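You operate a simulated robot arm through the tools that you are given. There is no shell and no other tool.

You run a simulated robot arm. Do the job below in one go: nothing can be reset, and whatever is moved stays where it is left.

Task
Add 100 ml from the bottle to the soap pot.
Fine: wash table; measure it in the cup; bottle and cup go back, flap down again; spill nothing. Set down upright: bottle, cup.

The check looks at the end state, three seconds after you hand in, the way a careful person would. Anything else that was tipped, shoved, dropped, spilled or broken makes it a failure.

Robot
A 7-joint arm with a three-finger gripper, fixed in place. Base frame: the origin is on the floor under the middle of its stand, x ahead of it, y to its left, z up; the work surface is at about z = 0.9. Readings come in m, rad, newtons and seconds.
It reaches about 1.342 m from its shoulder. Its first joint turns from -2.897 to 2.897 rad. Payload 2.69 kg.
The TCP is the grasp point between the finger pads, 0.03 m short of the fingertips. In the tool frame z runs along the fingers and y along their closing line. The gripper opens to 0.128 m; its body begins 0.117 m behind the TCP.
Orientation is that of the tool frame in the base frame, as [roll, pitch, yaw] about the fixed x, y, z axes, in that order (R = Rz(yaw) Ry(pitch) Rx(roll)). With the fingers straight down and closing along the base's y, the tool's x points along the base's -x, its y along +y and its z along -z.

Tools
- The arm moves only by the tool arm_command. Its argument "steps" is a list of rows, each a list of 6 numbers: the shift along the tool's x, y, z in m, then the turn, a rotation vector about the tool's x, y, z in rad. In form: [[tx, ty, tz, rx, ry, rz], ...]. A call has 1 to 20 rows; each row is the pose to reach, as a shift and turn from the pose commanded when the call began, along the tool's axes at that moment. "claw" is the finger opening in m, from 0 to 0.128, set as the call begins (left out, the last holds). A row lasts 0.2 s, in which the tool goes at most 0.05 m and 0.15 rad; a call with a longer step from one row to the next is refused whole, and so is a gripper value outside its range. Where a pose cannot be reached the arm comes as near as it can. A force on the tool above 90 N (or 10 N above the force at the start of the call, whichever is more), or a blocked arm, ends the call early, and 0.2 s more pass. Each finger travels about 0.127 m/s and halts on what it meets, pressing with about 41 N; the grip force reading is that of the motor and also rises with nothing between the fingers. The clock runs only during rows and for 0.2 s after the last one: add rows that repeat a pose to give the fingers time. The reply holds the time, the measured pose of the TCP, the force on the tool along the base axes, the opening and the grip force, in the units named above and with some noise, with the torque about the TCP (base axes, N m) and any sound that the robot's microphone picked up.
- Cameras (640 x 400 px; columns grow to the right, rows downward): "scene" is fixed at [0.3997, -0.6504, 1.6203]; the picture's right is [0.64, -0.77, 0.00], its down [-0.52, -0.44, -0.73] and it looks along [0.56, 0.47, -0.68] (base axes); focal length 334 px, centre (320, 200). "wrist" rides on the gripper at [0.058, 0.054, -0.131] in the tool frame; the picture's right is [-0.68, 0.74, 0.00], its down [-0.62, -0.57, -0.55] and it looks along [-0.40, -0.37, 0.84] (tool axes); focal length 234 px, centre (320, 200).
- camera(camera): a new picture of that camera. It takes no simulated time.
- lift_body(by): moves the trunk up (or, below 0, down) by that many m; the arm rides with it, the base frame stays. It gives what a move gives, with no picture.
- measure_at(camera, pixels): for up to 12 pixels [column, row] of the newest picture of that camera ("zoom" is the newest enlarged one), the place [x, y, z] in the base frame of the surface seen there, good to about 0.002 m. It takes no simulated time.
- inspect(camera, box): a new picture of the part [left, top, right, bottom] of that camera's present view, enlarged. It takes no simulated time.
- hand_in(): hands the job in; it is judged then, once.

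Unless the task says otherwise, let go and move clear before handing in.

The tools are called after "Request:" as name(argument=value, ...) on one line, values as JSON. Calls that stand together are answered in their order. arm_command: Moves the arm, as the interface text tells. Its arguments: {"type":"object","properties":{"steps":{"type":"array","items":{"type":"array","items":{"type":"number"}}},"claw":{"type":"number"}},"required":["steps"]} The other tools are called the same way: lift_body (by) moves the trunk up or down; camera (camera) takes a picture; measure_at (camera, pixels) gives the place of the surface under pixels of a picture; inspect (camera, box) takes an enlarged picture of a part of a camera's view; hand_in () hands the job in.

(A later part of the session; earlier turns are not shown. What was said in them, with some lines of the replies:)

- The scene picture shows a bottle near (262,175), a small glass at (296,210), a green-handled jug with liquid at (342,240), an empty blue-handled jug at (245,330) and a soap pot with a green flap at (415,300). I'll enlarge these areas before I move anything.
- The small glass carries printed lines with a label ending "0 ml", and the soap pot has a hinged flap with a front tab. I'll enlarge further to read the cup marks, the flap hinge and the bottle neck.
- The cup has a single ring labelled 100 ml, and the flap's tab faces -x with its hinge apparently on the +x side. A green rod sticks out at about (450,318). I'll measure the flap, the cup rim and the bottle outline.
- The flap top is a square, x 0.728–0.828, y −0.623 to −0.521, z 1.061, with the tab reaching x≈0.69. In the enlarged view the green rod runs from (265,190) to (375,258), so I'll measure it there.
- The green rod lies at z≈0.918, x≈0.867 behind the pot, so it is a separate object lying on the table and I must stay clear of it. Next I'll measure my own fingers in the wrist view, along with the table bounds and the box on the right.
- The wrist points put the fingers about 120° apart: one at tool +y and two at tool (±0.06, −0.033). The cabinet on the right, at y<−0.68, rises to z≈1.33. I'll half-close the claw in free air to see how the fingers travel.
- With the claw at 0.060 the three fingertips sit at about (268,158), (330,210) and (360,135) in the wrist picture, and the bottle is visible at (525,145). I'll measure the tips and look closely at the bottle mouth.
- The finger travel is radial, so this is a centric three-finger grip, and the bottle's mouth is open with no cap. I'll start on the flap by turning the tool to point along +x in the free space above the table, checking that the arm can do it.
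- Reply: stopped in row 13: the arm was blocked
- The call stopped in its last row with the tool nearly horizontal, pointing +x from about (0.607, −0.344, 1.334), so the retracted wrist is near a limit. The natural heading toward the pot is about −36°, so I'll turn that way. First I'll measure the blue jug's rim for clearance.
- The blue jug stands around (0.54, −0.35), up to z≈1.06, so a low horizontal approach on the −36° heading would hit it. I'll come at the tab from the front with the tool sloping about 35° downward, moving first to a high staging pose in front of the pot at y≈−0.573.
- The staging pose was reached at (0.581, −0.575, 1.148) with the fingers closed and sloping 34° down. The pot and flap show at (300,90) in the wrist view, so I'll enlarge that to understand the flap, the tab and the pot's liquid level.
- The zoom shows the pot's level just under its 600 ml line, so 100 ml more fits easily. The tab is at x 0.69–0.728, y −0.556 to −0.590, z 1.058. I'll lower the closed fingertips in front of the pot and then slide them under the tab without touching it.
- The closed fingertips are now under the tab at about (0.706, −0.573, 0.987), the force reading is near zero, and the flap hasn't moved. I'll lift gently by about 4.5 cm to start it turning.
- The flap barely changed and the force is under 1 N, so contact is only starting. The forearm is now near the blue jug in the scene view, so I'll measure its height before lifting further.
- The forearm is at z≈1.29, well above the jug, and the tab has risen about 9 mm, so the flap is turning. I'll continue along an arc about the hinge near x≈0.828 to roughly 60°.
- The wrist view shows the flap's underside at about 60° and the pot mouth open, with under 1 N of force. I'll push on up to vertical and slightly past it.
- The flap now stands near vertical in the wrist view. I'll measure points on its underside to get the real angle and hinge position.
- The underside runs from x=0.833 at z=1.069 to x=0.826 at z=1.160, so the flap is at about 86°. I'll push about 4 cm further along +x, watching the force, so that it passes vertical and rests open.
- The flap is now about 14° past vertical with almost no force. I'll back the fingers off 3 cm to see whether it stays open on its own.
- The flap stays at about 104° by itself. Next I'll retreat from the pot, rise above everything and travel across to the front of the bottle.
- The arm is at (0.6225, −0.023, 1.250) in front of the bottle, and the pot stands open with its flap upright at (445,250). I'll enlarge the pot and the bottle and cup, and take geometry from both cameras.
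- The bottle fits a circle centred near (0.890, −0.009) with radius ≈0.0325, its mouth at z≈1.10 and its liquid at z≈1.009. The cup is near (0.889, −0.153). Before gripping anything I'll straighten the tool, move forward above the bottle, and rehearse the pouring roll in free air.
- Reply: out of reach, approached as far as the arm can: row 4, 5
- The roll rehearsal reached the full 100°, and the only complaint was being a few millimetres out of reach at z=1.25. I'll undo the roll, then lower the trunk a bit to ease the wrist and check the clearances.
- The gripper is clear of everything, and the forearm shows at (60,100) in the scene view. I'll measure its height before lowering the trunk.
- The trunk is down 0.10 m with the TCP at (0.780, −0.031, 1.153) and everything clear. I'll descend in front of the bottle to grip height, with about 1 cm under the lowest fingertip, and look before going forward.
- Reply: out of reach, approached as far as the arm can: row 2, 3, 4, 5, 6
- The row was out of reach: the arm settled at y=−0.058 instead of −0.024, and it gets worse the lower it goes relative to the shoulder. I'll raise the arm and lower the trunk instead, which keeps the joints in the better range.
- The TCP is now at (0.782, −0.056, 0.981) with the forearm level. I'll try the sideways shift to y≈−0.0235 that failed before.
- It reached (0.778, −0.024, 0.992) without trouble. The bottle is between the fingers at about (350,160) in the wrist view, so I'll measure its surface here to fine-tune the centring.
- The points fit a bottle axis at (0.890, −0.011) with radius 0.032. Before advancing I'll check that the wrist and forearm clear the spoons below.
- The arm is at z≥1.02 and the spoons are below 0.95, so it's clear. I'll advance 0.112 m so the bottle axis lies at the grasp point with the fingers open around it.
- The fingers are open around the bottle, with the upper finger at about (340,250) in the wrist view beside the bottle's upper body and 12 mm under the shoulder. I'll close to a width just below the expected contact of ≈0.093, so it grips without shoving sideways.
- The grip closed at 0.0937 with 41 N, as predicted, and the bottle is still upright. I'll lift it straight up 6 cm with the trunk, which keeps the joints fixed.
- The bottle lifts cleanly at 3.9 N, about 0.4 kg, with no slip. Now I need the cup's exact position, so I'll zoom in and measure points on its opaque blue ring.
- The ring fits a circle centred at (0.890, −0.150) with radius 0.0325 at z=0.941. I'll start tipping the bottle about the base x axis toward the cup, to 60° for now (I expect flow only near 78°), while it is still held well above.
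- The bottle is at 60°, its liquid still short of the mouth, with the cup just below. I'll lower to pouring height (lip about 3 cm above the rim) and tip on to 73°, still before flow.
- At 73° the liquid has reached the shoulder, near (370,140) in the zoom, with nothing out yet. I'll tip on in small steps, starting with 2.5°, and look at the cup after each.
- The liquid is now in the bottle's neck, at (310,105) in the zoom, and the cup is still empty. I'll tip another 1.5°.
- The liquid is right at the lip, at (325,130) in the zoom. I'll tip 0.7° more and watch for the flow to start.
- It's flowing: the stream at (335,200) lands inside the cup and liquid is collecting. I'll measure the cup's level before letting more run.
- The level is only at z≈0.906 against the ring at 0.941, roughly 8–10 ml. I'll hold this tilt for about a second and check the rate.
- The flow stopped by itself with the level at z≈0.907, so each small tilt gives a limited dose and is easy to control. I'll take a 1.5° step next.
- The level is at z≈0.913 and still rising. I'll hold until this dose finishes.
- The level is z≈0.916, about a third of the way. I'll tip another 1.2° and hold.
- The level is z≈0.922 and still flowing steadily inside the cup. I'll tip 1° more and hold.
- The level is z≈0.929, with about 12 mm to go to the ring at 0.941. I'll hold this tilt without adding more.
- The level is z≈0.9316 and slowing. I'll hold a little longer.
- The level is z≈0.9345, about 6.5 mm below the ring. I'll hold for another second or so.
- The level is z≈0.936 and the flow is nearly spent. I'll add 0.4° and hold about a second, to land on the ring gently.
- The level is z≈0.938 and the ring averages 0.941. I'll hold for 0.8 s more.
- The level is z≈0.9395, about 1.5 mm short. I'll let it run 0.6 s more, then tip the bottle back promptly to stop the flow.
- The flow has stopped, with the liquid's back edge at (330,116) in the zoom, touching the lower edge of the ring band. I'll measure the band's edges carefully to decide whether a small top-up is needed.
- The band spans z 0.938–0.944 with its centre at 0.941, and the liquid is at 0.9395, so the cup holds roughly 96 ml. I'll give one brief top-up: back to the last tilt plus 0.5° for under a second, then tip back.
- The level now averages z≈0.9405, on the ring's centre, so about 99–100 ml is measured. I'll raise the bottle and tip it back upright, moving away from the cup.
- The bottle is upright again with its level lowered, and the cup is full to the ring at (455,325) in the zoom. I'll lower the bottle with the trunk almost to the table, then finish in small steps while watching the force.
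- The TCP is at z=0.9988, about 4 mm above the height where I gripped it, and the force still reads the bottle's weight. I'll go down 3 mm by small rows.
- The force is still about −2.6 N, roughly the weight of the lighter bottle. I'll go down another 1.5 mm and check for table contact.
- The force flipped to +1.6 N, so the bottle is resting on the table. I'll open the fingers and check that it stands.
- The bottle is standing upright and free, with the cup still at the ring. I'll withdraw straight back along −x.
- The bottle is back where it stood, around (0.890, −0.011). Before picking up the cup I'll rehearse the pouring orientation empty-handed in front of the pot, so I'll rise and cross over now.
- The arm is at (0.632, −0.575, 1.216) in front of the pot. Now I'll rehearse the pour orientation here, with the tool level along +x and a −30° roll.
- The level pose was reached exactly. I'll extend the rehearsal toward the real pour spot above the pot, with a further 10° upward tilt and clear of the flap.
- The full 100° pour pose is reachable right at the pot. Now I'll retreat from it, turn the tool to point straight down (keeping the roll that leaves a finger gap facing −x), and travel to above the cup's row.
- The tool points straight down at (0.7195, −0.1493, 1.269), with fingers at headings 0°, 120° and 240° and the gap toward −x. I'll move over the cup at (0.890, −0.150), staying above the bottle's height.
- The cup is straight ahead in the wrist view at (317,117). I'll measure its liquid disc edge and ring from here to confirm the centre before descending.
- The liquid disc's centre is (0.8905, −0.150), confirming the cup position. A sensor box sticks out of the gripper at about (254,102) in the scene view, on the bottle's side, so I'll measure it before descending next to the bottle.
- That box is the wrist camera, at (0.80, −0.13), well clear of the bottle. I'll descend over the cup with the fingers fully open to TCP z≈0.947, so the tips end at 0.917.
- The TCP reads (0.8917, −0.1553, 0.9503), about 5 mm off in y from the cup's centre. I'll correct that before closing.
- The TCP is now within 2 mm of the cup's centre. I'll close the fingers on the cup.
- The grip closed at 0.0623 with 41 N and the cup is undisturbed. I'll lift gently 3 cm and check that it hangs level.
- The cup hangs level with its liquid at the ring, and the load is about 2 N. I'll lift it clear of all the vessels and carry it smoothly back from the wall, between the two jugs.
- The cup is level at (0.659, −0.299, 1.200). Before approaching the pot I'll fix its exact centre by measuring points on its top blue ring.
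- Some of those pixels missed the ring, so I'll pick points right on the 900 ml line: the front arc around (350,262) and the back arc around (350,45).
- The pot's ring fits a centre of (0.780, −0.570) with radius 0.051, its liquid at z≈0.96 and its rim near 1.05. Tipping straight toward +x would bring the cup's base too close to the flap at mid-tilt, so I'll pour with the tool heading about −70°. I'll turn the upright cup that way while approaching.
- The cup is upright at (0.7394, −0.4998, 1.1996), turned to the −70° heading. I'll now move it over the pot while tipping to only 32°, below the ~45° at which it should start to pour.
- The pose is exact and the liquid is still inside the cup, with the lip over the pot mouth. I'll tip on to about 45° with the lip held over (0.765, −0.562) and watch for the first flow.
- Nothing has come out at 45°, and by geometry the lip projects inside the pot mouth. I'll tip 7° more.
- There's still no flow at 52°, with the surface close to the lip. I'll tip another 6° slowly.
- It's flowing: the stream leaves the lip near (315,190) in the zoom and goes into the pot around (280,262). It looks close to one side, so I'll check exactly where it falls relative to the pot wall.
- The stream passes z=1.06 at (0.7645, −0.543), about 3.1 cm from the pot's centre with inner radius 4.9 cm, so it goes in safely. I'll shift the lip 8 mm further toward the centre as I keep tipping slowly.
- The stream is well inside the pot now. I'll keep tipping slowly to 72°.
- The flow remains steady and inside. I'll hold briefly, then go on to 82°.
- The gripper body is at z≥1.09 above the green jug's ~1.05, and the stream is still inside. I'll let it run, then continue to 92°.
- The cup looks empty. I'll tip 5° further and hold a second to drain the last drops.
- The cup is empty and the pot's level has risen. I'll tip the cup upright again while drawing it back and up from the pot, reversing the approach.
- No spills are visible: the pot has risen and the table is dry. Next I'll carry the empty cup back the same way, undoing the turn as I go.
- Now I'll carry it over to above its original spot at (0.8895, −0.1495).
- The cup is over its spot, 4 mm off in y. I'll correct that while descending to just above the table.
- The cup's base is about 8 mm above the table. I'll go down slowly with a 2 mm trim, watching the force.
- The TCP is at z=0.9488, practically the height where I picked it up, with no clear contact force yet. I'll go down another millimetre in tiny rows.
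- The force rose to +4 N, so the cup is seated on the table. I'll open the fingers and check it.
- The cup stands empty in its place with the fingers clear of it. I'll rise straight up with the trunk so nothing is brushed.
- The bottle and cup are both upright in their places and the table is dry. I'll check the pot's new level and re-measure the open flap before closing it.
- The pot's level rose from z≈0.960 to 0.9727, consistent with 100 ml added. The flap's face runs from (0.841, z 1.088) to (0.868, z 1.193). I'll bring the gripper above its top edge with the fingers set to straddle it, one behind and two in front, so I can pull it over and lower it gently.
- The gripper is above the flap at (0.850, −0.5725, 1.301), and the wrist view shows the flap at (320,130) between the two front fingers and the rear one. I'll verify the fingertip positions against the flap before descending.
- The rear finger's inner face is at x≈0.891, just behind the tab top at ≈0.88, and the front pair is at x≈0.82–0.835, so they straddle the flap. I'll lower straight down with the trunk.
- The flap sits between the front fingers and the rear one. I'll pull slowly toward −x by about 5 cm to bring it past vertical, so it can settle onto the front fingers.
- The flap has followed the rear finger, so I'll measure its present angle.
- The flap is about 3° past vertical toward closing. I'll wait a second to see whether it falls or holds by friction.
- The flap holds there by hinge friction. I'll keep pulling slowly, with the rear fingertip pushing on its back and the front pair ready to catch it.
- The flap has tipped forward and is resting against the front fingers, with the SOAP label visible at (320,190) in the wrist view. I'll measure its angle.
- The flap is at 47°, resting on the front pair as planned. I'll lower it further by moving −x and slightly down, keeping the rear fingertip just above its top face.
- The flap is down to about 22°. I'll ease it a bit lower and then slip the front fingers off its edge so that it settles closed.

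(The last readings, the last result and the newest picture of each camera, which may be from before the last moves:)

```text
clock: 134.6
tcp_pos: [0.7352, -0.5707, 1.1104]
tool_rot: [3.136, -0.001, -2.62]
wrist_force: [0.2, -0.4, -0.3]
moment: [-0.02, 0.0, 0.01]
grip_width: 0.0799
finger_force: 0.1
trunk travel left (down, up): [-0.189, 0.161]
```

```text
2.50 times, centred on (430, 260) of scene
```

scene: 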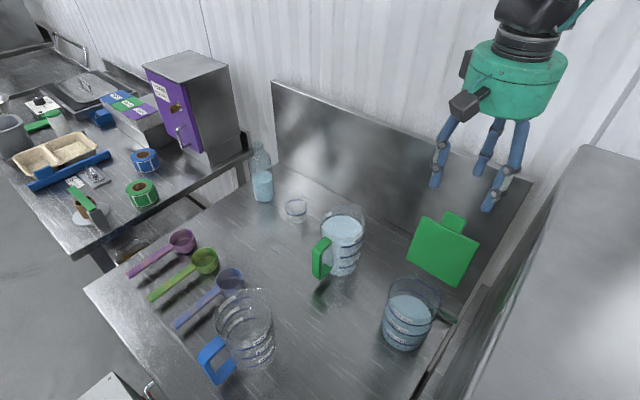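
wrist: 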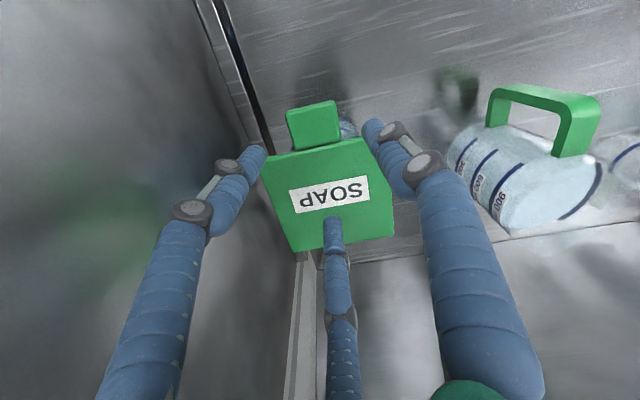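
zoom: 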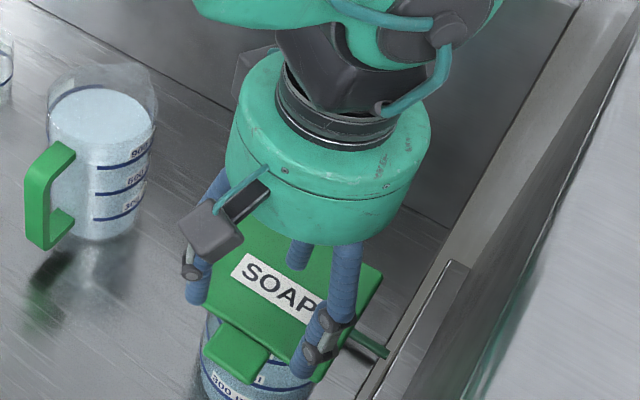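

The flap is flat again at z≈1.059–1.060, matching its original height. I'll rise straight up, clear of it.

Request:
lift_body(by=0.16)

Request:
camera(camera="scene")

Request:
inspect(camera="scene", box=[360, 240, 480, 360])

Request:
measure_at(camera="scene", pixels=[[405, 263], [453, 290], [428, 329], [381, 297], [398, 318], [415, 285]])

```text
clock: 136.4
tcp_pos: [0.7357, -0.572, 1.2698]
tool_rot: [3.138, 0.001, -2.622]
wrist_force: [0.0, 0.4, 0.0]
moment: [0.03, 0.03, 0.0]
grip_width: 0.0799
finger_force: 0.1
trunk travel left (down, up): [-0.349, 0.001]
```

```text
taken
```

scene: 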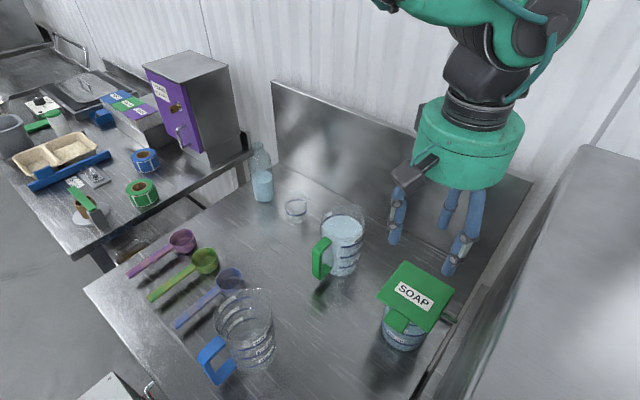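

```text
3.33 times, centred on (420, 300) of scene
```

zoom: 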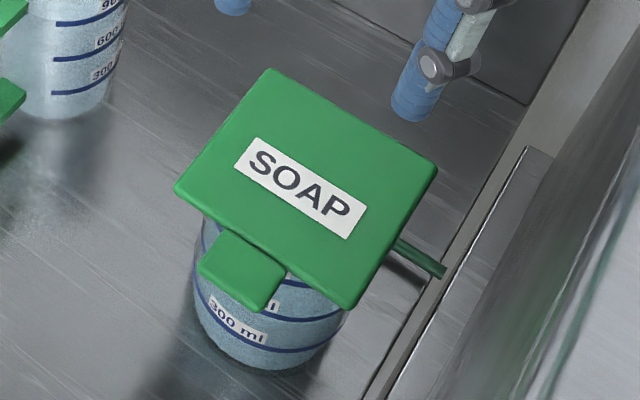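

```text
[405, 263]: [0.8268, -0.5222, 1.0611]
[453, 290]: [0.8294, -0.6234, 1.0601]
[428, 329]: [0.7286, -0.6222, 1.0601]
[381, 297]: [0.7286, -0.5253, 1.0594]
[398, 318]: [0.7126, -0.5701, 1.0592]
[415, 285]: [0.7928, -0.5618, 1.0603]
```

The flap corners match the starting measurements within 2 mm, so the pot hasn't moved. I'll draw the arm back to where it started and do a final look round.

Request:
arm_command(steps=[[0, 0, -0.03, 0, 0, 0], [0, 0, -0.06, 0, 0, 0], [0.006, 0.038, -0.07, 0, 0, 0], [0.012, 0.0759, -0.08, 0, 0, 0], [0.018, 0.1139, -0.09, 0, 0, 0], [0.024, 0.1518, -0.1, 0, 0, 0], [0.03, 0.1898, -0.1, 0, 0, 0], [0.0359, 0.2277, -0.1, 0, 0, 0], [0.0419, 0.2657, -0.1, 0, 0, 0], [0.0479, 0.3036, -0.1, 0, 0, 0], [0.0539, 0.3416, -0.1, 0, 0, 0], [0.0599, 0.3795, -0.1, 0, 0, 0], [0.0599, 0.3795, -0.1, 0, 0, 0]])

Request:
camera(camera="scene")

Request:
inspect(camera="scene", box=[230, 130, 390, 250])

Request:
inspect(camera="scene", box=[300, 200, 480, 380])

Request:
camera(camera="wrist")

```text
clock: 139.2
tcp_pos: [0.4928, -0.2696, 1.3718]
tool_rot: [3.138, 0.0, -2.621]
wrist_force: [0.4, -0.7, -0.5]
moment: [-0.02, -0.03, -0.01]
grip_width: 0.0799
finger_force: 0.1
trunk travel left (down, up): [-0.349, 0.001]
```

```text
taken
```

scene: 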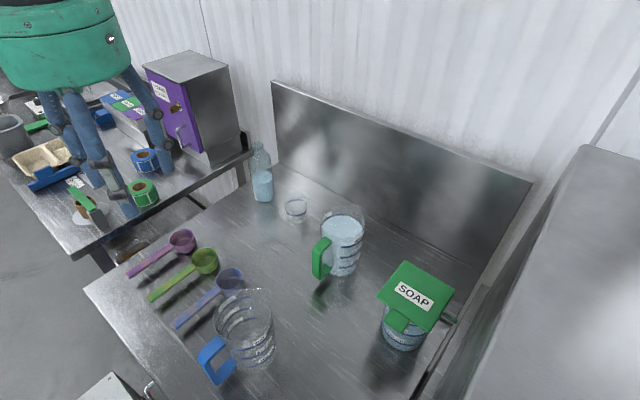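

```text
3.33 times, centred on (310, 190) of scene
```

zoom: 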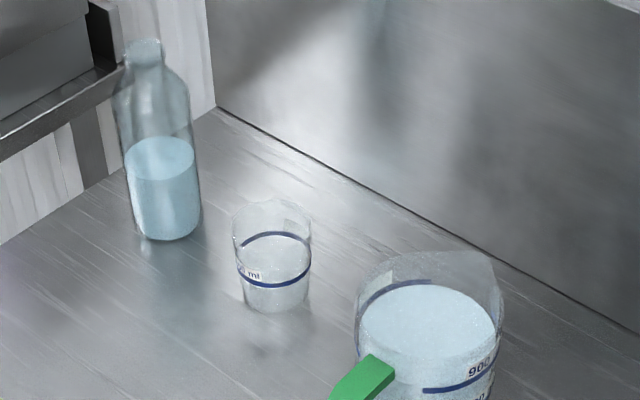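

```text
2.22 times, centred on (390, 290) of scene
```

zoom: 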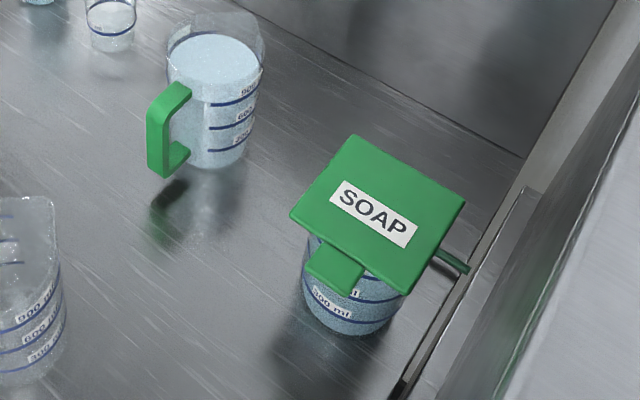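

```text
taken
```

wrist: 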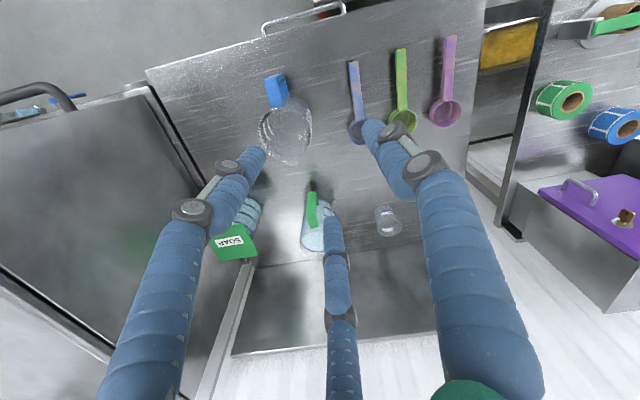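

Everything is in its starting place: bottle and cup upright, flap down, jugs and spoons untouched, no liquid on the table. I'll take one last close look at the cup for any residue.

Request:
inspect(camera="scene", box=[276, 188, 316, 228])

Request:
measure_at(camera="zoom", pixels=[[320, 290], [300, 300], [350, 300], [330, 250], [320, 272], [400, 248], [432, 205], [330, 115], [225, 150]])

```text
10.00 times, centred on (296, 208) of scene
```

zoom: 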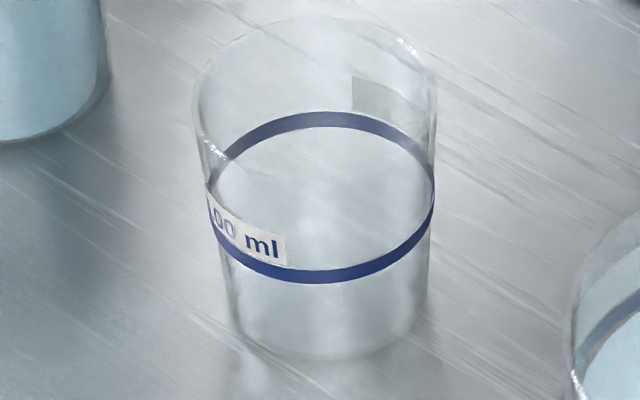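

```text
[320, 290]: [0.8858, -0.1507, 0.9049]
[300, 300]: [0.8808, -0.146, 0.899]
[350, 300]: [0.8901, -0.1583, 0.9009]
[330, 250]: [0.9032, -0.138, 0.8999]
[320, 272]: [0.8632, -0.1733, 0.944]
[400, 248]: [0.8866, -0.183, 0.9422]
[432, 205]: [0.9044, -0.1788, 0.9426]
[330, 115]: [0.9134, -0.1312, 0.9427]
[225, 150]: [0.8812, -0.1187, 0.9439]
```

The last close-up shows the cup empty and upright at its original spot. The bottle is standing in place, the flap is down, and the pot's level rose by about 13 mm, close to 100 ml. The arm is clear and holding nothing, so I'm handing in.

Request:
hand_in()

```text
The job is handed in.
```

I added about 100 ml from the bottle to the soap pot, measured in the cup, and handed the job in. The result of the check hasn't come back.

- **Measuring:** I filled the cup to the middle of its 100 ml ring, within about 1 mm, or roughly 98–100 ml. I then emptied all of it into the pot. The pot's level rose about 13 mm, which works out to roughly 96 ml given the accuracy of the readings.
- **Put back:** The bottle and cup are both upright in their original spots, to within a few millimetres.
- **Flap:** It is closed and flat at its starting height, and the pot has not moved.
- **Spills:** I saw no liquid on the table in the last pictures. The jugs and spoons are untouched, and the arm is clear and holding nothing.
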